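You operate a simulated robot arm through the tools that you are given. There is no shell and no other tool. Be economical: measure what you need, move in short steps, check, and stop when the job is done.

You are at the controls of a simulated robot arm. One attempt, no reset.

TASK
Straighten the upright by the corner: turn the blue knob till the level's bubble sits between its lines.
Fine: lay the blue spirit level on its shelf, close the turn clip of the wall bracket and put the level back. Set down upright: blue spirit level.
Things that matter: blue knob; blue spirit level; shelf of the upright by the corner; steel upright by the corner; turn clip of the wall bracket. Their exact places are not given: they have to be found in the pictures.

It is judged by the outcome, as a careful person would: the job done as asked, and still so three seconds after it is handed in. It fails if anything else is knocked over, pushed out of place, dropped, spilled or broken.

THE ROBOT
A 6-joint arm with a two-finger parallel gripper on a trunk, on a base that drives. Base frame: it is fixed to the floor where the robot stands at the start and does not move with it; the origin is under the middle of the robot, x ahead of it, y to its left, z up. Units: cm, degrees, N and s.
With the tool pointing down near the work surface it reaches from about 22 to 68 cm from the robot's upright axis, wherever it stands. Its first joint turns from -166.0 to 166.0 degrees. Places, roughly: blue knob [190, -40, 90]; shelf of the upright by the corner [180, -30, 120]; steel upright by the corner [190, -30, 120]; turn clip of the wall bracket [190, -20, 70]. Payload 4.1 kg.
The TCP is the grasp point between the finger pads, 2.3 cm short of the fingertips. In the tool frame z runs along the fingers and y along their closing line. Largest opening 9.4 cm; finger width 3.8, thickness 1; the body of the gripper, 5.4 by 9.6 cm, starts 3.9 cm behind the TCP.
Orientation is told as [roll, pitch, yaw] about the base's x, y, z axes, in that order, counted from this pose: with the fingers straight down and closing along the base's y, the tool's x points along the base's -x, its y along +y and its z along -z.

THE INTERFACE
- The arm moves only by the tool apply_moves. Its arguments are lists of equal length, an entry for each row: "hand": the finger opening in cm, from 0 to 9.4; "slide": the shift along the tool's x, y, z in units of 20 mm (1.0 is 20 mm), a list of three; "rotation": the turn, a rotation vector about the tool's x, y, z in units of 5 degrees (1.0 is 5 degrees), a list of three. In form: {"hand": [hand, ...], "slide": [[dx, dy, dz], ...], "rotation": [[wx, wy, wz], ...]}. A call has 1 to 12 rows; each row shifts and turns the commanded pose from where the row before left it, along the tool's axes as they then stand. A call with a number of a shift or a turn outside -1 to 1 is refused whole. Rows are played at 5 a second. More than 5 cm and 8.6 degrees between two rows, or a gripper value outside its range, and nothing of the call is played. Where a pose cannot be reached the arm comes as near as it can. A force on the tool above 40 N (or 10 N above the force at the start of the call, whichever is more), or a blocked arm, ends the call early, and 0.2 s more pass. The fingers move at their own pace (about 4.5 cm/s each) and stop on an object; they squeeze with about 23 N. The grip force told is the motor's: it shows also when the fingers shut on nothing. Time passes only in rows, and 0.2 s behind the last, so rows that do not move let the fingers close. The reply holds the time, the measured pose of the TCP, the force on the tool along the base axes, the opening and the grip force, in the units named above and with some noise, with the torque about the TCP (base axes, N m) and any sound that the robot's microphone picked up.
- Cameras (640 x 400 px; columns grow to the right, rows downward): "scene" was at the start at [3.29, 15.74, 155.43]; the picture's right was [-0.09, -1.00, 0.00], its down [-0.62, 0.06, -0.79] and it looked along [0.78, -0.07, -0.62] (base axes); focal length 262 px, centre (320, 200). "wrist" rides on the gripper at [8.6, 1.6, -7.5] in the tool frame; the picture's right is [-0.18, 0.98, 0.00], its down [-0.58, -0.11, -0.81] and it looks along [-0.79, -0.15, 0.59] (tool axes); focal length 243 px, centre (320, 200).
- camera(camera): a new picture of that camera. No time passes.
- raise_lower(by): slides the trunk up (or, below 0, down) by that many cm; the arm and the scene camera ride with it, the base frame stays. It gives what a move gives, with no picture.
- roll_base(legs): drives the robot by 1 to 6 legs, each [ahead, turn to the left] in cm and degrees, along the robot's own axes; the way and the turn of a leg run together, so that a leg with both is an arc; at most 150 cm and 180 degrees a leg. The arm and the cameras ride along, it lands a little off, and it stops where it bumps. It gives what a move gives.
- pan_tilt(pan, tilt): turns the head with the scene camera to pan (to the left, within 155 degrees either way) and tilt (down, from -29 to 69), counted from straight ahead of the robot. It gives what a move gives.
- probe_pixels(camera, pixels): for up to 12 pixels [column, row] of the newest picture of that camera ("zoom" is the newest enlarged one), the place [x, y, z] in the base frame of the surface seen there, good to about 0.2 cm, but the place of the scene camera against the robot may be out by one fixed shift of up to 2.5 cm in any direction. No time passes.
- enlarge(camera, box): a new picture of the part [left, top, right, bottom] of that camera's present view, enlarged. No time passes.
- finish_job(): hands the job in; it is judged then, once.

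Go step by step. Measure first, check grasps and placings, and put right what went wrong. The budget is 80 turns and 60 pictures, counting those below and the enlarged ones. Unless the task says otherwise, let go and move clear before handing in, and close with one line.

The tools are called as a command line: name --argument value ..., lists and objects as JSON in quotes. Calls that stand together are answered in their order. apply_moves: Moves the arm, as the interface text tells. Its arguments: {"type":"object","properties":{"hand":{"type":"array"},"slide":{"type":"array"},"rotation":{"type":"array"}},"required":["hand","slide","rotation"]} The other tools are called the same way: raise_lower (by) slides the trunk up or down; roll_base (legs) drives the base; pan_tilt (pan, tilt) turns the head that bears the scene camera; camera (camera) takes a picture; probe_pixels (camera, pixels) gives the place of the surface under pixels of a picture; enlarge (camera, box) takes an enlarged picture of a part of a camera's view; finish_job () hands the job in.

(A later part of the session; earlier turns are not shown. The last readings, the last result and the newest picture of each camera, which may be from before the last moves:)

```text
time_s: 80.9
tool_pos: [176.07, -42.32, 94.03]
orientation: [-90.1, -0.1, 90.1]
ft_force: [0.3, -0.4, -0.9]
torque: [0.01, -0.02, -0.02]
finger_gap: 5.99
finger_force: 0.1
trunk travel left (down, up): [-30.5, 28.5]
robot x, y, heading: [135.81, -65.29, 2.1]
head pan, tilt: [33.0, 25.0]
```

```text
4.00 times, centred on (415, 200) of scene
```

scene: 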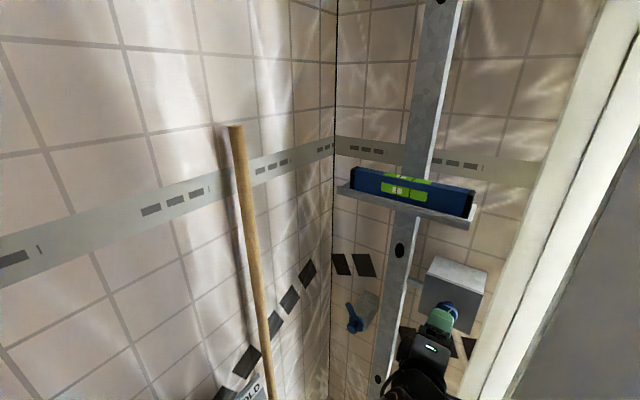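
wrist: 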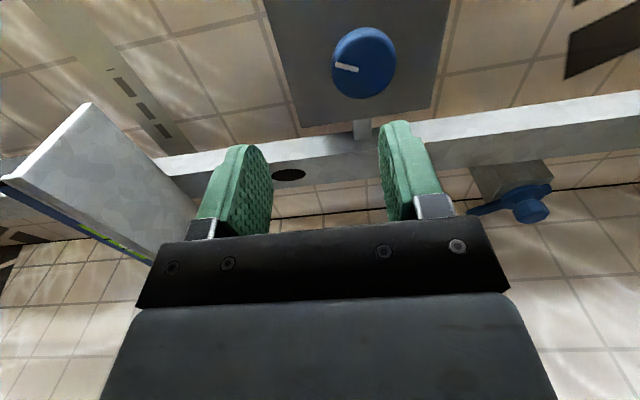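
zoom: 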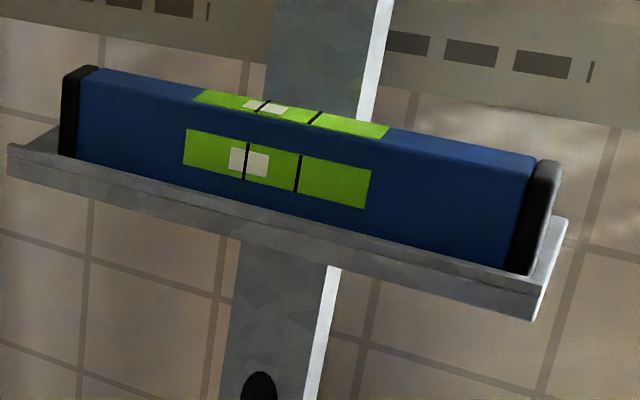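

The knob's centre is (185.1,-42.8,91.15), about 4 cm across with the box face at x=188; the bubble sits left at (249 vs target 272 in the zoom). I'll go onto the knob and close.

apply_moves --hand '[6, 6, 6, 6, 6, 6, 6, 0, 0, 0]' --slide '[[0.21, 0.7, 0], [0, 0.74, 0], [0, 0, 1], [0, 0, 1], [0, 0, 1], [0, 0, 1], [0, 0, 0.3], [0, 0, 0], [0, 0, 0], [0, 0, 0]]' --rotation '[[0, 0, 0], [0, 0, 0], [0, 0, 0], [0, 0, 0], [0, 0, 0], [0, 0, 0], [0, 0, 0], [0, 0, 0], [0, 0, 0], [0, 0, 0]]'

enlarge --camera "scene" --box '[335, 150, 495, 250]'

```text
time_s: 83.1
tool_pos: [184.35, -42.68, 90.99]
orientation: [-89.6, 0.2, 90.0]
ft_force: [-1.8, -2.0, -23.2]
torque: [-0.02, 0.38, 0.24]
finger_gap: 4.33
finger_force: 44.8
trunk travel left (down, up): [-30.5, 28.5]
robot x, y, heading: [135.14, -65.3, 1.9]
head pan, tilt: [33.0, 25.0]
```

```text
4.00 times, centred on (415, 200) of scene
```

zoom: 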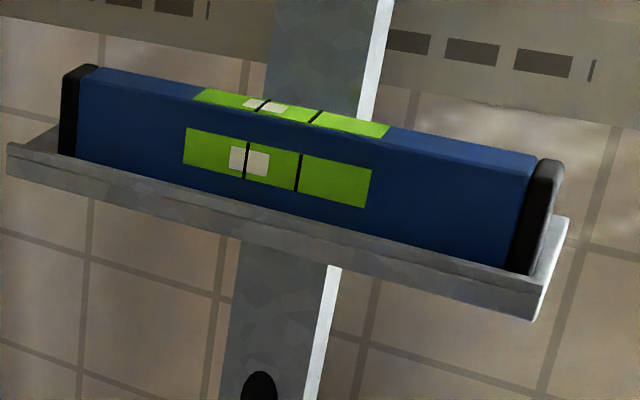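

The grip is on the knob but there is a 23 N downward force, so the TCP is slightly high. I'll ease it down a little.

apply_moves --hand '[0, 0, 0]' --slide '[[0, 0.08, 0], [0, 0, 0], [0, 0, 0]]' --rotation '[[0, 0, 0], [0, 0, 0], [0, 0, 0]]'

```text
time_s: 83.9
tool_pos: [184.35, -42.64, 91.03]
orientation: [-89.9, 0.1, 89.9]
ft_force: [-8.1, -6.0, -19.4]
torque: [-0.01, 0.58, 0.03]
finger_gap: 4.29
finger_force: 45.1
trunk travel left (down, up): [-30.5, 28.5]
robot x, y, heading: [135.25, -65.52, 1.7]
head pan, tilt: [33.0, 25.0]
```

Still about 19 N, but tolerable. I'll try a small turn of 10° and see the bubble.

apply_moves --hand '[0, 0, 0, 0, 0, 0]' --slide '[[0, 0.08, 0], [0, 0, 0], [0, 0, 0], [0, 0, 0], [0, 0, 0], [0, 0, 0]]' --rotation '[[0, 0, 0], [0, 0, 0.7], [0, 0, 0.7], [0, 0, 0.7], [0, 0, 0], [0, 0, 0]]'

enlarge --camera "scene" --box '[335, 150, 495, 250]'

camera --camera "wrist"

```text
time_s: 85.3
tool_pos: [184.33, -42.61, 91.03]
orientation: [-90.2, -10.5, 90.1]
ft_force: [-10.6, -4.5, -5.3]
torque: [-0.01, 0.03, 0.05]
finger_gap: 4.29
finger_force: 45.6
trunk travel left (down, up): [-30.5, 28.5]
robot x, y, heading: [135.26, -65.46, 2.1]
head pan, tilt: [33.0, 25.0]
```

```text
4.00 times, centred on (415, 200) of scene
```

zoom: 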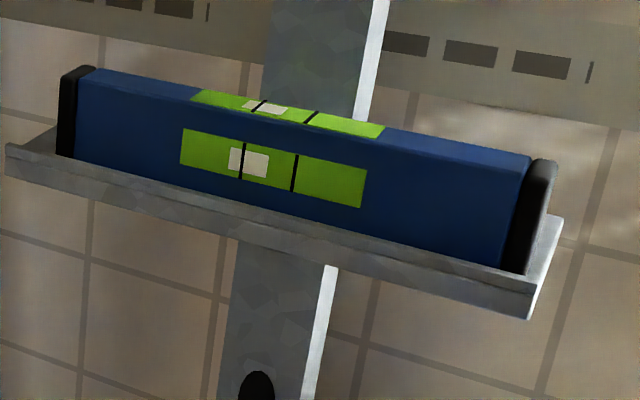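

```text
26 pictures are left
```

wrist: 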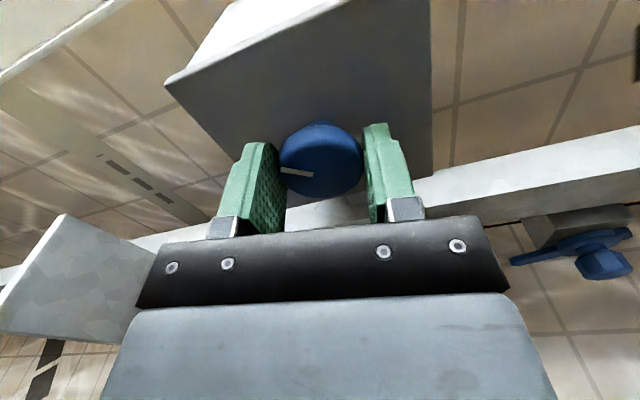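

The bubble moved about 5–6 zoom px toward centre for 10°, so the direction is right. About 35° remain; I'll turn 30° more.

apply_moves --hand '[0, 0, 0, 0, 0, 0, 0, 0, 0, 0]' --slide '[[0, 0, 0], [0, 0, 0], [0, 0, 0], [0, 0, 0], [0, 0, 0], [0, 0, 0], [0, 0, 0], [0, 0, 0], [0, 0, 0], [0, 0, 0]]' --rotation '[[0, 0, 0.7], [0, 0, 0.7], [0, 0, 0.7], [0, 0, 0.7], [0, 0, 0.7], [0, 0, 0.7], [0, 0, 0.7], [0, 0, 0.7], [0, 0, 0.4], [0, 0, 0]]'

enlarge --camera "scene" --box '[375, 165, 455, 215]'

```text
time_s: 87.5
tool_pos: [184.34, -42.47, 90.99]
orientation: [-90.1, -40.5, 90.2]
ft_force: [-13.4, 1.1, 4.2]
torque: [0.03, -0.59, 0.8]
finger_gap: 4.3
finger_force: 45.5
trunk travel left (down, up): [-30.5, 28.5]
robot x, y, heading: [134.95, -65.29, 1.9]
head pan, tilt: [33.0, 25.0]
```

```text
8.00 times, centred on (415, 190) of scene
```

zoom: 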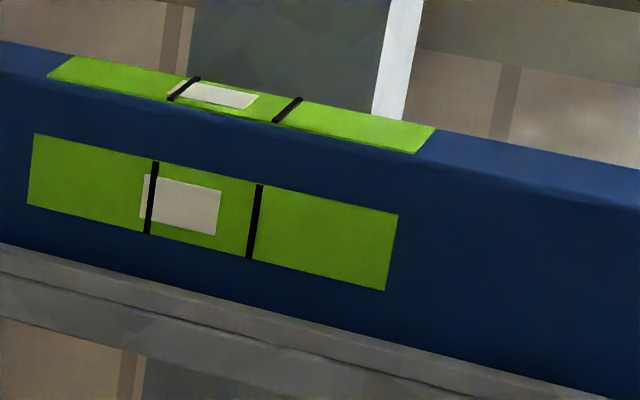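

Bubble centre is at 180 with the midpoint at 203 (8× zoom); it has covered half the way in 40°. I'll turn another 40°.

apply_moves --hand '[0, 0, 0, 0, 0, 0, 0, 0, 0, 0, 0, 0]' --slide '[[0, 0, 0], [0, 0, 0], [0, 0, 0], [0, 0, 0], [0, 0, 0], [0, 0, 0], [0, 0, 0], [0, 0, 0], [0, 0, 0], [0, 0, 0], [0, 0, 0], [0, 0, 0]]' --rotation '[[0, 0, 0.7], [0, 0, 0.7], [0, 0, 0.7], [0, 0, 0.7], [0, 0, 0.7], [0, 0, 0.7], [0, 0, 0.7], [0, 0, 0.7], [0, 0, 0.7], [0, 0, 0.7], [0, 0, 0.7], [0, 0, 0]]'

enlarge --camera "scene" --box '[375, 165, 455, 215]'

```text
time_s: 90.1
tool_pos: [184.36, -42.46, 90.8]
orientation: [-89.9, -78.9, 90.0]
ft_force: [-16.6, 15.5, -10.1]
torque: [-0.04, -0.4, 0.49]
finger_gap: 4.32
finger_force: 45.1
trunk travel left (down, up): [-30.5, 28.5]
robot x, y, heading: [135.3, -65.39, 2.1]
head pan, tilt: [33.0, 25.0]
```

```text
8.00 times, centred on (415, 190) of scene
```

zoom: 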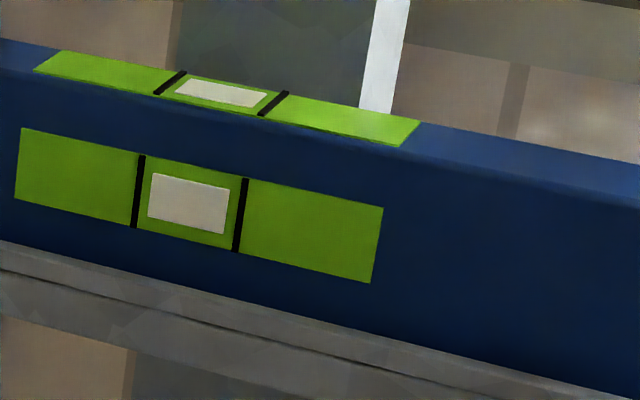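

The bubble is now centred between its lines (149–229 between 138 and 239). I'll open and back off, then recheck the bubble and view the clip.

apply_moves --hand '[5, 6, 6, 6, 6, 6, 6, 6]' --slide '[[0, 0, 0], [0, 0, 0], [0, 0, 0], [0, 0, -1], [0, 0, -1], [0, 0, -1], [0, 0, -1], [0, 0, -0.5]]' --rotation '[[0, 0, 0], [0, 0, 0], [0, 0, 0], [0, 0, 0], [0, 0, 0], [0, 0, 0], [0, 0, 0], [0, 0, 0]]'

enlarge --camera "scene" --box '[375, 165, 455, 215]'

enlarge --camera "scene" --box '[315, 270, 435, 345]'

```text
time_s: 91.9
tool_pos: [175.44, -42.61, 90.82]
orientation: [-90.0, -78.9, 89.9]
ft_force: [-0.8, -0.3, -0.9]
torque: [-0.02, 0.01, 0.01]
finger_gap: 6.02
finger_force: 0.0
trunk travel left (down, up): [-30.5, 28.5]
robot x, y, heading: [134.96, -65.59, 2.3]
head pan, tilt: [33.0, 25.0]
```

```text
8.00 times, centred on (415, 190) of scene
```

zoom: 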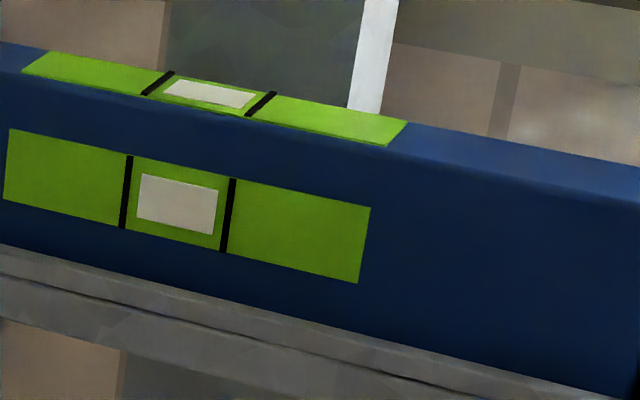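

```text
5.33 times, centred on (375, 308) of scene
```

zoom: 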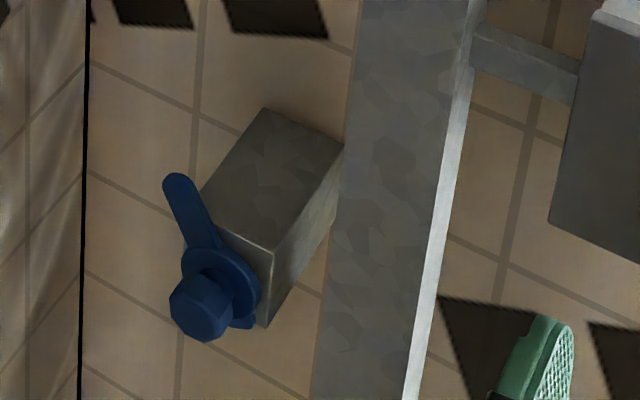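

The bubble stays centred after release. The clip's lever points up-left, away from the upright, with a blue knob head at front; closing means turning it clockwise across the upright. I'll measure the batten and clip before moving over there.

probe_pixels --camera "zoom" --pixels '[[200, 305], [180, 300], [225, 330], [210, 275], [175, 190], [245, 300], [265, 240], [240, 320], [330, 250], [345, 300], [430, 250], [250, 200]]'

camera --camera "scene"

probe_pixels --camera "scene" --pixels '[[236, 140], [250, 240], [258, 300], [264, 340], [269, 380], [258, 390], [420, 370], [400, 390]]'

```text
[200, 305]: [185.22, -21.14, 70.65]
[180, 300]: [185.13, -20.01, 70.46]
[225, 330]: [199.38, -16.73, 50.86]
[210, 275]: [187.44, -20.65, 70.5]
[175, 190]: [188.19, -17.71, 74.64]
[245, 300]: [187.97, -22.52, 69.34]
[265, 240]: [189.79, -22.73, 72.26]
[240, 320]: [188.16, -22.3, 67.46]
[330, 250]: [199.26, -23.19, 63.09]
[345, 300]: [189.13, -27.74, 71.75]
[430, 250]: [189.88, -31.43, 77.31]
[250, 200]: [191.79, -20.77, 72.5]
```

```text
21 pictures are left
```

scene: 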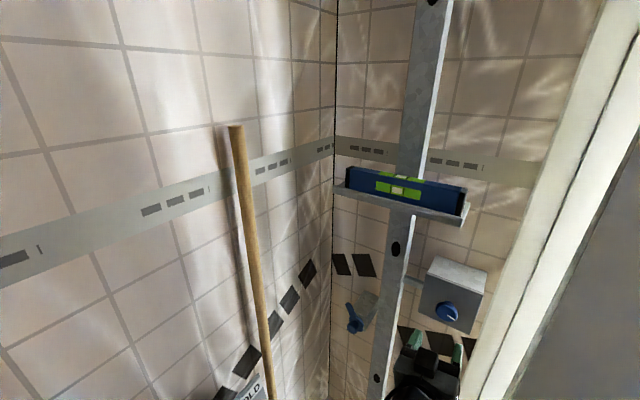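

```text
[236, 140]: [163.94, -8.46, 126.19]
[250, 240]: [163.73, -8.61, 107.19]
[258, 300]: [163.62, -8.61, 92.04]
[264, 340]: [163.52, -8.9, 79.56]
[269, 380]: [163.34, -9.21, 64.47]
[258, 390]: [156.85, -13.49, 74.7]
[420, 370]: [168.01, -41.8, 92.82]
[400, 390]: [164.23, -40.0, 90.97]
```

The batten and the tag edge lie at y≥-13.5, so there's room. I'll lower the trunk, move across in front of the clip and roll the wrist back, to have turning range.

raise_lower --by -18.5

apply_moves --hand '[6, 6, 6, 6, 6, 6, 6, 6, 6, 6, 6, 6]' --slide '[[0, 0, 0.9], [0, 0, 0.9], [-0.19, 0.98, 0], [-0.19, 0.98, 0], [-0.19, 0.98, 0], [-0.19, 0.98, 0], [-0.19, 0.98, 0], [-0.19, 0.98, 0], [-0.19, 0.98, 0], [-0.19, 0.98, 0], [-0.19, 0.98, 0], [-0.1, 0.5, 0]]' --rotation '[[0, 0, 0], [0, 0, 0], [0, 0, 0], [0, 0, 0], [0, 0, 0], [0, 0, 0], [0, 0, 0], [0, 0, 0], [0, 0, 0], [0, 0, 0], [0, 0, 0], [0, 0, 0]]'

apply_moves --hand '[6, 6, 6, 6, 6, 6, 6, 6, 6, 6, 6, 6]' --slide '[[0, 0, 0], [0, 0, 0], [0, 0, 0], [0, 0, 0], [0, 0, 0], [0, 0, 0], [0, 0, 0], [0, 0, 0], [0, 0, 0], [0, 0, 0], [0, 0, 0], [0, 0, 0]]' --rotation '[[0, 0, -1], [0, 0, -1], [0, 0, -1], [0, 0, -1], [0, 0, -1], [0, 0, -1], [0, 0, -1], [0, 0, -1], [0, 0, -1], [0, 0, -1], [0, 0, -1], [0, 0, -1]]'

apply_moves --hand '[6, 6, 6, 6, 6, 6, 6, 6, 6, 6, 6, 6]' --slide '[[0, 0, 0], [0, 0, 0], [0, 0, 0], [0, 0, 0], [0, 0, 0], [0, 0, 0], [0, 0, 0], [0, 0, 0], [0, 0, 0], [0, 0, 0], [0, 0, 0], [0, 0, 0]]' --rotation '[[0, 0, -1], [0, 0, -1], [0, 0, -1], [0, 0, -1], [0, 0, -1], [0, 0, -1], [0, 0, -1], [0, 0, -1], [0, 0, -1], [0, 0, -1], [0, 0, -1], [0, 0, -1]]'

camera --camera "wrist"

camera --camera "scene"

```text
time_s: 93.9
tool_pos: [175.33, -42.72, 72.36]
orientation: [-89.9, -79.0, 89.9]
ft_force: [0.3, 0.0, 0.4]
torque: [-0.01, -0.02, 0.01]
finger_gap: 5.98
finger_force: 0.1
trunk travel left (down, up): [-12.0, 47.0]
robot x, y, heading: [134.83, -65.46, 2.1]
head pan, tilt: [33.0, 25.0]
```

```text
time_s: 96.5
tool_pos: [179.07, -23.68, 72.28]
orientation: [-89.7, -79.0, 89.7]
ft_force: [0.6, -0.1, 0.0]
torque: [0.02, 0.0, -0.01]
finger_gap: 6.01
finger_force: 0.1
trunk travel left (down, up): [-12.0, 47.0]
robot x, y, heading: [135.15, -65.36, 2.1]
head pan, tilt: [33.0, 25.0]
```

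```text
time_s: 99.1
tool_pos: [179.03, -23.68, 72.3]
orientation: [-89.9, -18.9, 90.0]
ft_force: [0.7, -0.3, 0.5]
torque: [0.01, -0.01, 0.01]
finger_gap: 5.99
finger_force: 0.0
trunk travel left (down, up): [-12.0, 47.0]
robot x, y, heading: [134.74, -64.99, 2.1]
head pan, tilt: [33.0, 25.0]
```

```text
time_s: 101.7
tool_pos: [179.14, -23.74, 72.27]
orientation: [-90.0, 41.2, 90.1]
ft_force: [0.2, 0.6, 0.6]
torque: [0.03, 0.05, -0.04]
finger_gap: 6.04
finger_force: 0.0
trunk travel left (down, up): [-12.0, 47.0]
robot x, y, heading: [135.05, -65.29, 2.2]
head pan, tilt: [33.0, 25.0]
```

```text
20 pictures are left
```

wrist: 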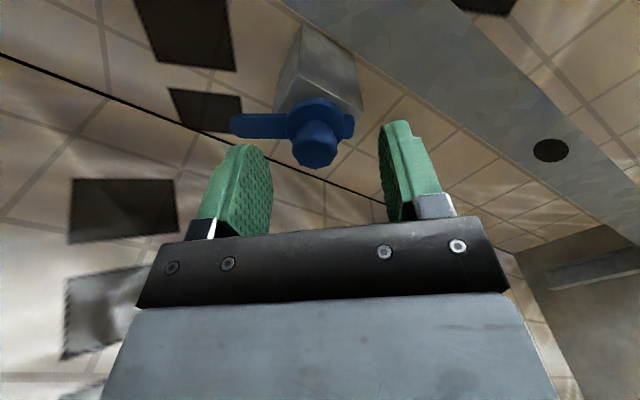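

```text
19 pictures are left
```

scene: 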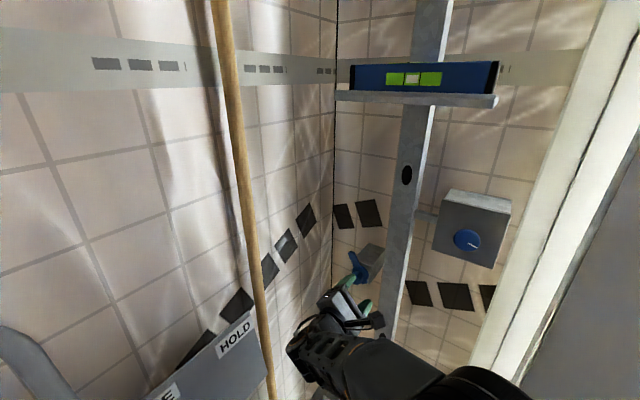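

The clip head (318,145) is in view between the fingers. I'll measure the head, plate and lever tip.

enlarge --camera "wrist" --box '[220, 70, 400, 182]'

probe_pixels --camera "wrist" --pixels '[[316, 154], [296, 152], [335, 152], [316, 140], [316, 165], [318, 128], [235, 125], [275, 125], [349, 125], [330, 90], [310, 110], [540, 110]]'

```text
3.56 times, centred on (310, 126) of wrist
```

zoom: 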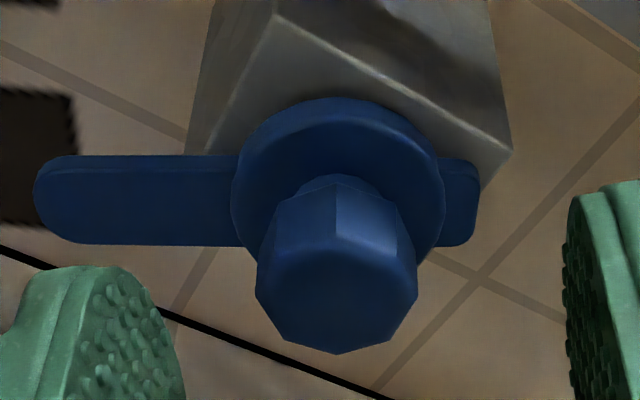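

```text
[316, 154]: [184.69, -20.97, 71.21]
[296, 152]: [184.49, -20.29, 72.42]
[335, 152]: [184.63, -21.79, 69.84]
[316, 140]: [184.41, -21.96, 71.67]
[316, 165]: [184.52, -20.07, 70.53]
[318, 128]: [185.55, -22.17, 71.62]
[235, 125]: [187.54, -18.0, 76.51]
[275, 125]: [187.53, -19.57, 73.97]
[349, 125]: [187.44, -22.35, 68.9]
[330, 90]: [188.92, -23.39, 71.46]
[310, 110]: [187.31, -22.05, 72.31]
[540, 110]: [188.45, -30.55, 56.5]
```

The clip head's centre is (184.5,-21.0,71.1), about 3.1 cm across, with the lever tip at (-18.0,76.5). I'll close on the head with the tips just short of the plate.

apply_moves --hand '[6, 6, 6, 6, 6, 0, 0, 0, 0]' --slide '[[-0.7, -0.23, 0], [-0.716, -0.233, 0], [0, 0, 1], [0, 0, 1], [0, 0, 0.58], [0, 0, 0], [0, 0, 0], [0, 0, 0], [0, 0, 0]]' --rotation '[[0, 0, 0], [0, 0, 0], [0, 0, 0], [0, 0, 0], [0, 0, 0], [0, 0, 0], [0, 0, 0], [0, 0, 0], [0, 0, 0]]'

```text
time_s: 103.7
tool_pos: [184.31, -20.94, 71.22]
orientation: [-90.0, 41.0, 90.2]
ft_force: [1.3, -0.8, -1.4]
torque: [-0.01, -0.18, 0.23]
finger_gap: 3.12
finger_force: 45.2
trunk travel left (down, up): [-12.0, 47.0]
robot x, y, heading: [134.87, -65.39, 2.1]
head pan, tilt: [33.0, 25.0]
```

Gripped cleanly (gap 3.12, small forces). I'll turn clockwise 60° and watch torque and sound.

apply_moves --hand '[0, 0, 0, 0, 0, 0, 0, 0, 0, 0, 0, 0]' --slide '[[0, 0, 0], [0, 0, 0], [0, 0, 0], [0, 0, 0], [0, 0, 0], [0, 0, 0], [0, 0, 0], [0, 0, 0], [0, 0, 0], [0, 0, 0], [0, 0, 0], [0, 0, 0]]' --rotation '[[0, 0, 1], [0, 0, 1], [0, 0, 1], [0, 0, 1], [0, 0, 1], [0, 0, 1], [0, 0, 1], [0, 0, 1], [0, 0, 1], [0, 0, 1], [0, 0, 1], [0, 0, 1]]'

enlarge --camera "scene" --box '[320, 210, 480, 310]'

```text
time_s: 106.3
tool_pos: [184.24, -20.86, 71.08]
orientation: [-89.8, -18.9, 90.2]
ft_force: [-13.2, 4.7, -25.2]
torque: [-0.01, -0.16, 0.04]
finger_gap: 3.01
finger_force: 44.9
trunk travel left (down, up): [-12.0, 47.0]
robot x, y, heading: [135.07, -64.94, 2.3]
head pan, tilt: [33.0, 25.0]
```

```text
4.00 times, centred on (400, 260) of scene
```

zoom: 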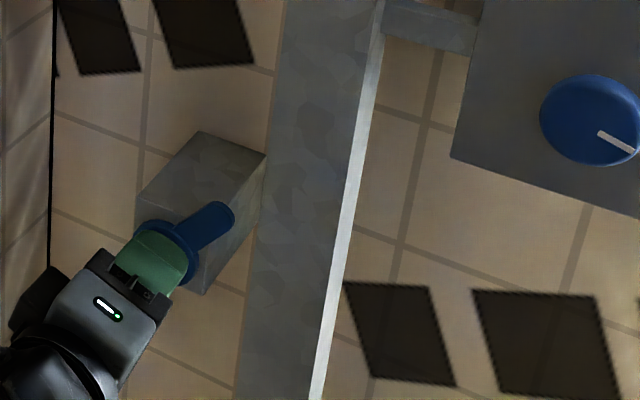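

The lever turns with the head, now up-right toward the upright. I'll relieve the 25 N side force by a tiny shift and turn another ~55°.

apply_moves --hand '[0, 0, 0, 0, 0, 0, 0, 0, 0, 0, 0, 0]' --slide '[[0, 0.06, 0], [0, 0, 0], [0, 0, 0], [0, 0, 0], [0, 0, 0], [0, 0, 0], [0, 0, 0], [0, 0, 0], [0, 0, 0], [0, 0, 0], [0, 0, 0], [0, 0, 0]]' --rotation '[[0, 0, 0], [0, 0, 1], [0, 0, 1], [0, 0, 1], [0, 0, 1], [0, 0, 1], [0, 0, 1], [0, 0, 1], [0, 0, 1], [0, 0, 1], [0, 0, 1], [0, 0, 1]]'

enlarge --camera "scene" --box '[320, 210, 480, 310]'

```text
time_s: 108.9
tool_pos: [184.26, -20.61, 70.97]
orientation: [-89.8, -73.9, 89.9]
ft_force: [-13.4, 7.4, -18.6]
torque: [-0.83, 0.4, -0.32]
finger_gap: 3.08
finger_force: 45.0
trunk travel left (down, up): [-12.0, 47.0]
robot x, y, heading: [134.81, -64.93, 2.0]
head pan, tilt: [33.0, 25.0]
```

```text
4.00 times, centred on (400, 260) of scene
```

zoom: 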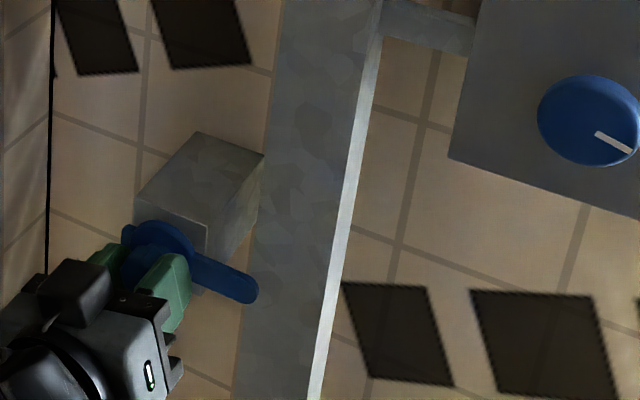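

The lever now points right, nearly level, its tip over the upright's edge; torque is rising (-0.83 N m). I'll add a gentle 5° to feel whether it's at its stop.

apply_moves --hand '[0, 0, 0, 0]' --slide '[[0, 0, 0], [0, 0, 0], [0, 0, 0], [0, 0, 0]]' --rotation '[[0, 0, 0.5], [0, 0, 0.5], [0, 0, 0], [0, 0, 0]]'

probe_pixels --camera "zoom" --pixels '[[245, 288], [215, 275], [255, 294], [135, 235], [165, 240], [285, 290], [270, 250], [255, 330]]'

```text
time_s: 109.9
tool_pos: [184.28, -20.78, 70.95]
orientation: [-90.5, -79.0, 90.7]
ft_force: [2.1, 19.2, -4.7]
torque: [-0.66, -0.05, -0.05]
finger_gap: 3.13
finger_force: 44.5
trunk travel left (down, up): [-12.0, 47.0]
robot x, y, heading: [135.0, -65.28, 2.0]
head pan, tilt: [33.0, 25.0]
```

```text
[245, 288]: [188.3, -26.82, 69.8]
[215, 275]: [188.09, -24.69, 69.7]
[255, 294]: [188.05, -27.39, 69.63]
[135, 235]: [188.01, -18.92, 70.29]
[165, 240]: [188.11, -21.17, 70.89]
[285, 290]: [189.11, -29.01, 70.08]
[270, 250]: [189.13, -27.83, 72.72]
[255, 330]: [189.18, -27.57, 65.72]
```

enlarge --camera "scene" --box '[330, 230, 426, 290]'

probe_pixels --camera "zoom" --pixels '[[365, 350], [350, 345], [300, 320], [215, 250], [195, 255]]'

```text
6.67 times, centred on (378, 260) of scene
```

zoom: 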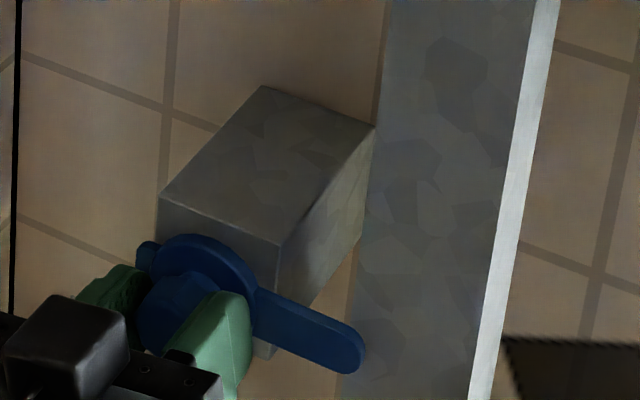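

```text
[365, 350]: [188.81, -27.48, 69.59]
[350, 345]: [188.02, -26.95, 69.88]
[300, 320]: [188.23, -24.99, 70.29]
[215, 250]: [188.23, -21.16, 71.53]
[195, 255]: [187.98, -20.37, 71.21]
```

The lever is parallel to the block's top edge, i.e. horizontal across the upright's edge, and resists further turning: closed. I'll release, back off, and recheck clip and bubble.

apply_moves --hand '[4, 5.5, 6, 6, 6, 6, 6, 6]' --slide '[[0, 0, 0], [0, 0, 0], [0, 0, 0], [0, 0, -0.5], [0, 0, -1], [0, 0, -1], [0, 0, 0], [0, 0, 0]]' --rotation '[[0, 0, 0], [0, 0, 0], [0, 0, 0], [0, 0, 0], [0, 0, 0], [0, 0, 0], [0, 0, 0], [0, 0, 0]]'

enlarge --camera "scene" --box '[330, 50, 522, 170]'

enlarge --camera "wrist" --box '[160, 0, 560, 250]'

```text
time_s: 111.7
tool_pos: [179.12, -20.85, 71.26]
orientation: [-89.9, -79.0, 89.9]
ft_force: [-0.5, 0.1, 0.4]
torque: [-0.03, -0.03, 0.03]
finger_gap: 6.0
finger_force: 0.1
trunk travel left (down, up): [-12.0, 47.0]
robot x, y, heading: [134.77, -65.51, 1.8]
head pan, tilt: [33.0, 25.0]
```

```text
3.33 times, centred on (426, 110) of scene
```

zoom: 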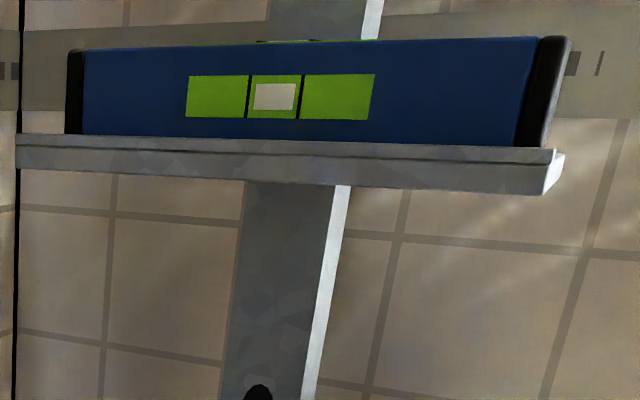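

```text
1.60 times, centred on (360, 125) of wrist
```

zoom: 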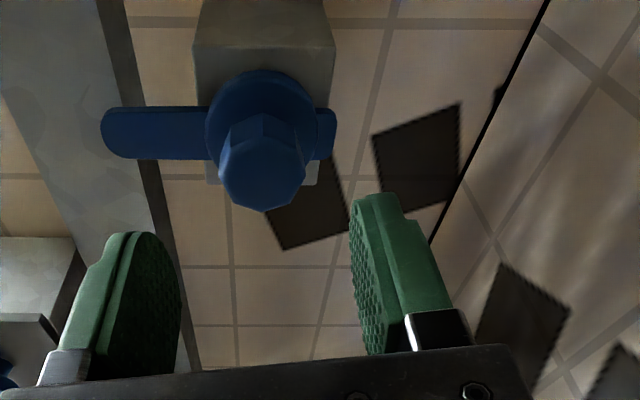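

The lever lies level across the upright and the bubble sits squarely between its lines. Now I'll go back for the level: withdraw sideways, unroll the wrist, and raise the trunk part way.

apply_moves --hand '[6, 6, 6, 6, 6, 6, 6, 6, 6, 6, 6, 6]' --slide '[[0.19, -0.98, 0], [0.19, -0.98, 0], [0.19, -0.98, 0], [0.19, -0.98, 0], [0.19, -0.98, 0], [0.19, -0.98, 0], [0.19, -0.98, 0], [0.19, -0.98, 0], [0.19, -0.98, -0.5], [0.19, -0.98, -0.5], [0.1, -0.5, -0.5], [0, 0, 0]]' --rotation '[[0, 0, 0], [0, 0, 0], [0, 0, 0], [0, 0, 0], [0, 0, 0], [0, 0, 0], [0, 0, 0], [0, 0, 0], [0, 0, 0], [0, 0, 0], [0, 0, 0], [0, 0, -1]]'

apply_moves --hand '[6, 6, 6, 6, 6, 6, 6, 6, 6, 6, 6, 6]' --slide '[[0, 0, 0], [0, 0, 0], [0, 0, 0], [0, 0, 0], [0, 0, 0], [0, 0, 0], [0, 0, 0], [0, 0, 0], [0, 0, 0], [0, 0, 0], [0, 0, 0], [0, 0, 0]]' --rotation '[[0, 0, -1], [0, 0, -1], [0, 0, -1], [0, 0, -1], [0, 0, -1], [0, 0, -1], [0, 0, -1], [0, 0, -1], [0, 0, -1], [0, 0, -1], [0, 0, -1], [0, 0, -1]]'

apply_moves --hand '[6, 6, 6]' --slide '[[0, 0, 0], [0, 0, 0], [0, 0, 0]]' --rotation '[[0, 0, -1], [0, 0, -1], [0, 0, -0.8]]'

raise_lower --by 18.5

```text
time_s: 114.3
tool_pos: [176.21, -41.92, 71.14]
orientation: [-89.9, -73.9, 90.0]
ft_force: [-0.2, 0.4, 0.2]
torque: [0.0, 0.01, -0.01]
finger_gap: 6.01
finger_force: 0.0
trunk travel left (down, up): [-12.0, 47.0]
robot x, y, heading: [135.62, -65.29, 2.4]
head pan, tilt: [33.0, 25.0]
```

```text
time_s: 116.9
tool_pos: [176.2, -41.89, 71.06]
orientation: [-90.0, -13.9, 89.9]
ft_force: [-0.3, -0.3, -0.6]
torque: [0.0, 0.0, -0.02]
finger_gap: 6.0
finger_force: 0.0
trunk travel left (down, up): [-12.0, 47.0]
robot x, y, heading: [135.26, -65.38, 2.0]
head pan, tilt: [33.0, 25.0]
```

```text
time_s: 117.7
tool_pos: [176.23, -41.87, 71.03]
orientation: [-90.0, 0.1, 89.9]
ft_force: [0.5, 0.0, 0.1]
torque: [-0.04, 0.0, 0.01]
finger_gap: 5.99
finger_force: 0.1
trunk travel left (down, up): [-12.0, 47.0]
robot x, y, heading: [134.98, -65.59, 2.0]
head pan, tilt: [33.0, 25.0]
```

```text
time_s: 119.8
tool_pos: [176.2, -41.92, 89.63]
orientation: [-90.1, 0.0, 90.1]
ft_force: [-0.5, 0.1, -0.1]
torque: [0.0, 0.0, 0.01]
finger_gap: 5.99
finger_force: 0.0
trunk travel left (down, up): [-30.5, 28.5]
robot x, y, heading: [134.98, -65.41, 2.0]
head pan, tilt: [33.0, 25.0]
```

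The poses are as planned. I'll swing the tool back to pointing down by the reverse path, then raise the trunk.

apply_moves --hand '[5, 5, 5, 5, 5, 5, 5, 5, 5, 5, 5, 5]' --slide '[[0, -0.15, -0.4], [0, -0.115, -0.411], [0, -0.078, -0.42], [0, -0.041, -0.425], [0, -0.004, -0.427], [0, 0.033, -0.426], [0, 0.07, -0.421], [0, 0.107, -0.414], [0, 0.142, -0.403], [0, 0.177, -0.389], [0, 0.21, -0.372], [0, 0.242, -0.352]]' --rotation '[[-1, 0, 0], [-1, 0, 0], [-1, 0, 0], [-1, 0, 0], [-1, 0, 0], [-1, 0, 0], [-1, 0, 0], [-1, 0, 0], [-1, 0, 0], [-1, 0, 0], [-1, 0, 0], [-1, 0, 0]]'

apply_moves --hand '[5, 5, 5, 5, 5, 5, 5]' --slide '[[0, 0.271, -0.33], [0, 0.299, -0.305], [0, 0.325, -0.278], [0, 0.348, -0.248], [0, 0.368, -0.217], [0, 0.385, -0.184], [0, 0, 0]]' --rotation '[[-1, 0, 0], [-1, 0, 0], [-1, 0, 0], [-1, 0, 0], [-1, 0, 0], [-1, 0, 0], [0, 0, 0]]'

raise_lower --by 27

camera --camera "wrist"

```text
time_s: 122.4
tool_pos: [166.62, -41.81, 93.29]
orientation: [-30.0, 0.0, 90.1]
ft_force: [0.2, 0.4, 0.5]
torque: [-0.01, -0.01, 0.0]
finger_gap: 5.0
finger_force: 0.1
trunk travel left (down, up): [-30.5, 28.5]
robot x, y, heading: [134.84, -65.4, 2.1]
head pan, tilt: [33.0, 25.0]
```

```text
time_s: 124.0
tool_pos: [161.7, -41.8, 94.82]
orientation: [0.1, 0.0, 90.0]
ft_force: [-0.8, 0.5, -0.2]
torque: [0.02, -0.04, 0.01]
finger_gap: 4.99
finger_force: 0.0
trunk travel left (down, up): [-30.5, 28.5]
robot x, y, heading: [135.18, -65.36, 1.8]
head pan, tilt: [33.0, 25.0]
```

```text
time_s: 126.7
tool_pos: [161.81, -41.81, 121.78]
orientation: [0.0, 0.0, 90.0]
ft_force: [-0.2, 0.6, 0.1]
torque: [0.04, -0.02, -0.03]
finger_gap: 5.0
finger_force: 0.0
trunk travel left (down, up): [-57.5, 1.5]
robot x, y, heading: [135.28, -65.33, 2.1]
head pan, tilt: [33.0, 25.0]
```

```text
12 pictures are left
```

wrist: 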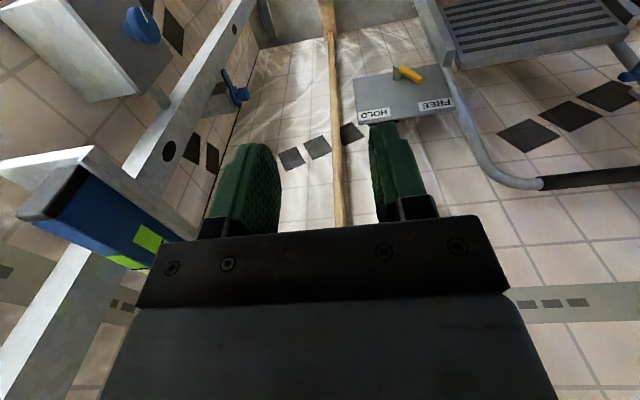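

I'll rise 6 cm and go over the level on the shelf.

apply_moves --hand '[5, 5, 5, 5, 5, 5, 5, 5, 5, 5, 5]' --slide '[[-0.555, -1, -1], [-0.555, -1, -1], [-0.555, -1, -1], [-0.555, -1, 0], [-0.555, -1, 0], [-0.555, -1, 0], [-0.555, -1, 0], [-0.555, -1, 0], [-0.555, -1, 0], [-0.555, -0.95, 0], [0, 0, 0]]' --rotation '[[0, 0, 0], [0, 0, 0], [0, 0, 0], [0, 0, 0], [0, 0, 0], [0, 0, 0], [0, 0, 0], [0, 0, 0], [0, 0, 0], [0, 0, 0], [0, 0, 0]]'

camera --camera "wrist"

probe_pixels --camera "wrist" --pixels '[[300, 40], [310, 40], [320, 40], [318, 90], [330, 160], [338, 180], [325, 175], [345, 160]]'

```text
time_s: 129.1
tool_pos: [181.65, -30.72, 127.73]
orientation: [-0.1, 0.0, 90.0]
ft_force: [0.7, 0.1, 0.1]
torque: [-0.03, 0.0, -0.01]
finger_gap: 4.98
finger_force: 0.1
trunk travel left (down, up): [-57.5, 1.5]
robot x, y, heading: [135.21, -65.65, 2.1]
head pan, tilt: [33.0, 25.0]
```

```text
11 pictures are left
```

wrist: 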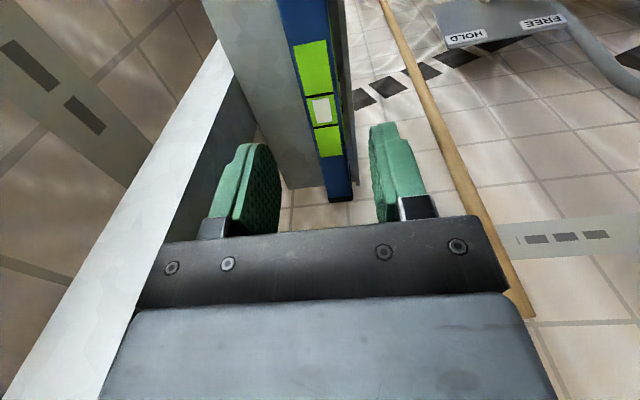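

```text
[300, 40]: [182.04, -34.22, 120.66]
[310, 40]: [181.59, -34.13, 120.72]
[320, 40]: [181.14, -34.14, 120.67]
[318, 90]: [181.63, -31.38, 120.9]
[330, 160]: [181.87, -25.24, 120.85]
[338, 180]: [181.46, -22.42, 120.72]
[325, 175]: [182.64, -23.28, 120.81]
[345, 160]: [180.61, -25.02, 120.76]
```

The level is between the fingers at x≈181.65, with its bubble centred. I'll go down 8.3 cm, grip and lift straight up.

apply_moves --hand '[5, 5, 5, 5, 5, 5, 0, 0, 0, 0]' --slide '[[0, 0, 1], [0, 0, 1], [0, 0, 1], [0, 0, 0.7], [0, 0, 0.45], [0, 0, 0], [0, 0, 0], [0, 0, 0], [0, 0, 0], [0, 0, 0]]' --rotation '[[0, 0, 0], [0, 0, 0], [0, 0, 0], [0, 0, 0], [0, 0, 0], [0, 0, 0], [0, 0, 0], [0, 0, 0], [0, 0, 0], [0, 0, 0]]'

```text
time_s: 131.3
tool_pos: [181.47, -30.61, 119.61]
orientation: [0.0, 0.1, 90.0]
ft_force: [0.4, 0.2, -0.1]
torque: [0.0, -0.03, -0.01]
finger_gap: 2.37
finger_force: 23.4
trunk travel left (down, up): [-57.5, 1.5]
robot x, y, heading: [135.31, -65.21, 2.0]
head pan, tilt: [33.0, 25.0]
```

Gripped at 2.37. Lift and withdraw.

apply_moves --hand '[0, 0, 0, 0, 0, 0, 0, 0, 0, 0, 0, 0]' --slide '[[0, 0, -0.5], [0, 0, -1], [0, 0, -1], [0, 0, -1], [0, 0, -1], [0, 1, -0.5], [0, 1, 0], [0, 1, 0], [0, 1, 0], [1, 1, 0], [1, 0, 0], [1, 0, 0]]' --rotation '[[0, 0, 0], [0, 0, 0], [0, 0, 0], [0, 0, 0], [0, 0, 0], [0, 0, 0], [0, 0, 0], [0, 0, 0], [0, 0, 0], [0, 0, 0], [0, 0, 0], [0, 0, 0]]'

apply_moves --hand '[0, 0, 0, 0, 0, 0, 0, 0]' --slide '[[1, 0, 0], [1, 0, 0], [1, 0, 0], [1, 0, 0], [1, 0, 0], [1, 0, 0], [1, 0, 0], [0, 0, 0]]' --rotation '[[0, 0, 0], [0, 0, 0], [0, 0, 0], [0, 0, 0], [0, 0, 0], [0, 0, 0], [0, 0, 0], [0, 0, 0]]'

pan_tilt --pan 32 --tilt 38

camera --camera "scene"

```text
time_s: 133.9
tool_pos: [171.74, -36.59, 129.8]
orientation: [0.0, 0.0, 90.1]
ft_force: [0.1, 0.5, -0.6]
torque: [-0.02, 0.01, -0.02]
finger_gap: 2.39
finger_force: 22.6
trunk travel left (down, up): [-57.5, 1.5]
robot x, y, heading: [134.79, -65.49, 2.0]
head pan, tilt: [33.0, 25.0]
```

```text
time_s: 135.7
tool_pos: [171.6, -50.81, 129.6]
orientation: [0.1, 0.0, 90.0]
ft_force: [0.6, -0.1, -2.3]
torque: [-0.01, 0.0, -0.01]
finger_gap: 2.38
finger_force: 23.5
trunk travel left (down, up): [-57.5, 1.5]
robot x, y, heading: [135.64, -65.28, 2.1]
head pan, tilt: [33.0, 25.0]
```

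```text
time_s: 136.5
tool_pos: [171.66, -50.78, 129.57]
orientation: [0.1, 0.0, 90.0]
ft_force: [-0.3, 0.2, -0.8]
torque: [0.01, 0.02, -0.01]
finger_gap: 2.4
finger_force: 23.2
trunk travel left (down, up): [-57.5, 1.5]
robot x, y, heading: [134.99, -65.31, 1.7]
head pan, tilt: [32.0, 38.0]
```

```text
10 pictures are left
```

scene: 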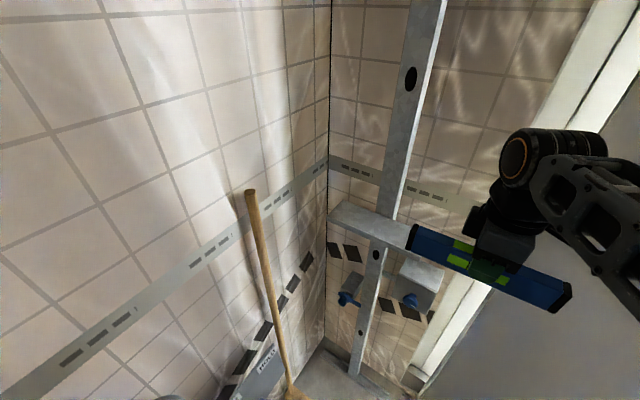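

The shelf is empty and the clip lever is still across. I'll drive back along the same way, in two stages.

roll_base --legs '[[-7, 0], [0, 88], [-45, 0], [0, -90], [-150, 0], [-54, 0]]'

```text
time_s: 139.4
tool_pos: [148.19, -32.24, 129.67]
orientation: [0.0, 0.0, 127.2]
ft_force: [0.6, -0.4, -1.4]
torque: [-0.03, 0.01, 0.02]
finger_gap: 2.4
finger_force: 23.0
trunk travel left (down, up): [-57.5, 1.5]
robot x, y, heading: [127.73, -65.82, 39.1]
head pan, tilt: [32.0, 38.0]
stopped in leg 2: the robot was blocked; the commanded pose is now the measured one
```

The turn was blocked at heading 39°. I'll look before moving further.

pan_tilt --pan 25 --tilt 60

camera --camera "scene"

```text
time_s: 140.3
tool_pos: [148.29, -32.19, 129.64]
orientation: [0.1, 0.0, 127.2]
ft_force: [0.6, 0.4, -1.2]
torque: [-0.03, -0.03, 0.0]
finger_gap: 2.39
finger_force: 23.2
trunk travel left (down, up): [-57.5, 1.5]
robot x, y, heading: [127.98, -66.07, 39.2]
head pan, tilt: [25.0, 60.0]
```

```text
9 pictures are left
```

scene: 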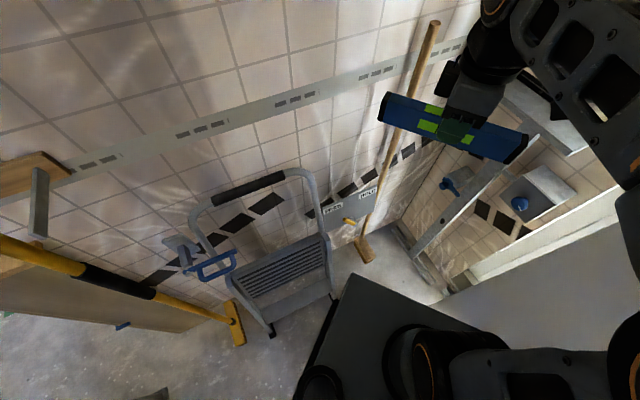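

The base's front-left corner (350,278) is right by the stool's foot. I'll measure both and compare the stool with its earlier place.

probe_pixels --camera "scene" --pixels '[[350, 277], [300, 395], [480, 330], [270, 331], [331, 270], [328, 290], [250, 187], [240, 340], [362, 250], [344, 205]]'

```text
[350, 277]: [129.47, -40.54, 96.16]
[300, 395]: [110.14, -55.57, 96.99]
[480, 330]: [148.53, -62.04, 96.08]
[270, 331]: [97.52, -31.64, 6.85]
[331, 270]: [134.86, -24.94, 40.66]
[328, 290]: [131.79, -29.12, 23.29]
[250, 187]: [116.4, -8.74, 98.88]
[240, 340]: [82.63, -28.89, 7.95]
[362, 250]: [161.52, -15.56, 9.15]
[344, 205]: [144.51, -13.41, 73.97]
```

The stool hasn't moved (the same shift shows on the fixed batten, so it's just the camera offset). I'll back straight out at this heading into open floor, then straighten and continue.

roll_base --legs '[[-66, 0], [0, -39], [-150, 0]]'

```text
time_s: 152.8
tool_pos: [-36.72, -95.97, 129.62]
orientation: [0.0, 0.1, 89.5]
ft_force: [0.4, 0.7, -1.5]
torque: [0.02, -0.02, -0.01]
finger_gap: 2.4
finger_force: 23.1
trunk travel left (down, up): [-57.5, 1.5]
robot x, y, heading: [-73.17, -110.33, 1.4]
head pan, tilt: [25.0, 60.0]
```

I'm in the open lane at (-73,-110). I'll reverse the original leg exactly: turn right, back up to y≈0, turn left, then forward part of the way.

roll_base --legs '[[0, -91.4], [-110, 0], [0, 90], [55, 0]]'

pan_tilt --pan -5.4 --tilt 38

camera --camera "scene"

```text
time_s: 168.8
tool_pos: [18.27, 10.03, 129.6]
orientation: [0.0, 0.0, 86.5]
ft_force: [0.3, 0.5, -1.8]
torque: [-0.01, -0.01, -0.02]
finger_gap: 2.36
finger_force: 23.2
trunk travel left (down, up): [-57.5, 1.5]
robot x, y, heading: [-19.22, -2.53, -1.8]
head pan, tilt: [25.0, 60.0]
```

```text
time_s: 169.8
tool_pos: [18.21, 9.88, 129.67]
orientation: [0.0, 0.0, 86.6]
ft_force: [0.9, 0.4, -2.5]
torque: [-0.01, -0.01, -0.01]
finger_gap: 2.38
finger_force: 23.7
trunk travel left (down, up): [-57.5, 1.5]
robot x, y, heading: [-19.08, -2.56, -1.9]
head pan, tilt: [-5.4, 38.0]
```

```text
8 pictures are left
```

scene: 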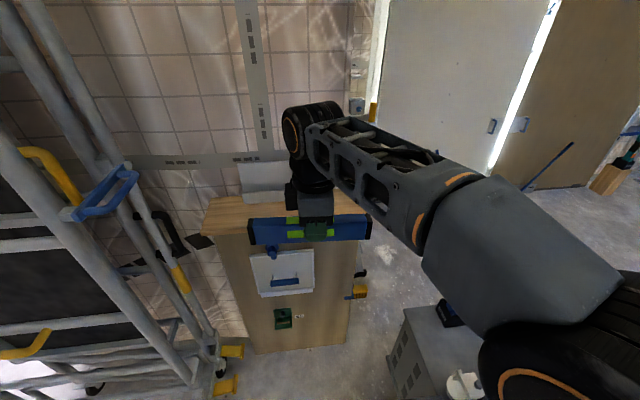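

Approach looks clear. I'll drive the last 17 cm while straightening out, then read the pose.

roll_base --legs '[[17, 1.9]]'

```text
time_s: 171.2
tool_pos: [34.67, 11.08, 129.63]
orientation: [0.1, 0.0, 88.5]
ft_force: [-0.8, 0.4, -1.9]
torque: [-0.02, 0.0, -0.05]
finger_gap: 2.38
finger_force: 22.9
trunk travel left (down, up): [-57.5, 1.5]
robot x, y, heading: [-2.58, -2.86, 0.2]
head pan, tilt: [-5.4, 38.0]
```

I'll straighten the yaw by 1.5° and go above the original spot (48.0, 7.35), then part way down.

apply_moves --hand '[0, 0, 0, 0, 0, 0, 0, 0, 0, 0, 0, 0]' --slide '[[0, 0, 0], [0.267, -0.95, 0], [0.267, -0.95, 0], [0.267, -0.95, 0], [0.267, -0.95, 0], [0.267, -0.95, 0], [0.267, -0.95, 0], [0.267, -0.95, 0], [0, 0, 1], [0, 0, 1], [0, 0, 1], [0, 0, 1]]' --rotation '[[0, 0, -0.3], [0, 0, 0], [0, 0, 0], [0, 0, 0], [0, 0, 0], [0, 0, 0], [0, 0, 0], [0, 0, 0], [0, 0, 0], [0, 0, 0], [0, 0, 0], [0, 0, 0]]'

camera --camera "wrist"

probe_pixels --camera "wrist" --pixels '[[180, 60], [240, 60], [220, 130], [400, 60], [235, 195], [150, 20], [190, 150]]'

```text
time_s: 173.8
tool_pos: [47.79, 7.41, 121.65]
orientation: [0.0, 0.0, 90.1]
ft_force: [-1.0, 0.5, -1.6]
torque: [0.0, 0.02, 0.0]
finger_gap: 2.39
finger_force: 22.7
trunk travel left (down, up): [-57.5, 1.5]
robot x, y, heading: [-2.53, -2.63, 0.4]
head pan, tilt: [-5.4, 38.0]
```

```text
7 pictures are left
```

wrist: 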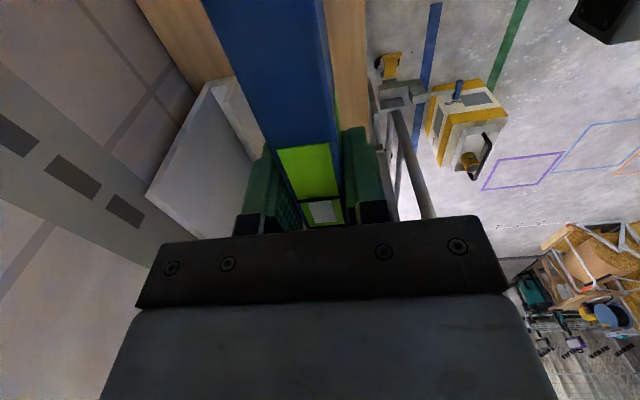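

```text
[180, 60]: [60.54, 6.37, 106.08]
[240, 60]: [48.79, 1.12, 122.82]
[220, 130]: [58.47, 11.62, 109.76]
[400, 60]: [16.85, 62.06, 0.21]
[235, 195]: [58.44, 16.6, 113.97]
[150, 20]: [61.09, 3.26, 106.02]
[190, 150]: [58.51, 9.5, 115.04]
```

Everything is in place over the cabinet (top z≈106.05). I'll lower to just above contact, then in small steps.

apply_moves --hand '[0, 0, 0, 0, 0, 0, 0]' --slide '[[0, -0.1, 1], [0, 0, 1], [0, 0, 1], [0, 0, 1], [0, 0, 1], [0, 0, 0.75], [0, 0, 0]]' --rotation '[[0, 0, 0], [0, 0, 0], [0, 0, 0], [0, 0, 0], [0, 0, 0], [0, 0, 0], [0, 0, 0]]'

apply_moves --hand '[0, 0, 0]' --slide '[[0, 0, 0.1], [0, 0, 0.05], [0, 0, 0]]' --rotation '[[0, 0, 0], [0, 0, 0], [0, 0, 0]]'

```text
time_s: 175.4
tool_pos: [48.07, 7.47, 109.96]
orientation: [0.1, 0.0, 90.0]
ft_force: [0.3, -0.4, -2.1]
torque: [-0.03, -0.03, -0.04]
finger_gap: 2.38
finger_force: 23.2
trunk travel left (down, up): [-57.5, 1.5]
robot x, y, heading: [-2.29, -2.86, -0.0]
head pan, tilt: [-5.4, 38.0]
```

```text
time_s: 176.2
tool_pos: [48.01, 7.38, 109.81]
orientation: [0.1, 0.0, 90.0]
ft_force: [-0.1, 0.7, -1.3]
torque: [-0.05, 0.02, -0.03]
finger_gap: 2.39
finger_force: 23.3
trunk travel left (down, up): [-57.5, 1.5]
robot x, y, heading: [-2.13, -2.85, 0.4]
head pan, tilt: [-5.4, 38.0]
```

apply_moves --hand '[0, 0, 0]' --slide '[[0, 0, 0.07], [0, 0, 0.05], [0, 0, 0]]' --rotation '[[0, 0, 0], [0, 0, 0], [0, 0, 0]]'

```text
time_s: 177.0
tool_pos: [47.97, 7.45, 109.61]
orientation: [0.0, 0.0, 90.0]
ft_force: [1.1, 0.0, -1.5]
torque: [0.01, -0.02, -0.03]
finger_gap: 2.37
finger_force: 23.4
trunk travel left (down, up): [-57.5, 1.5]
robot x, y, heading: [-2.42, -2.5, 0.3]
head pan, tilt: [-5.4, 38.0]
```

No contact yet at 109.6; I'll lower a little more.

apply_moves --hand '[0, 0, 0]' --slide '[[0, 0, 0.07], [0, 0, 0.05], [0, 0, 0]]' --rotation '[[0, 0, 0], [0, 0, 0], [0, 0, 0]]'

```text
time_s: 177.8
tool_pos: [48.09, 7.43, 109.4]
orientation: [-0.3, 0.1, 90.1]
ft_force: [3.1, 0.6, 10.8]
torque: [0.47, 0.05, -0.05]
finger_gap: 2.38
finger_force: 23.2
trunk travel left (down, up): [-57.5, 1.5]
robot x, y, heading: [-2.19, -2.7, 0.1]
head pan, tilt: [-5.4, 38.0]
```

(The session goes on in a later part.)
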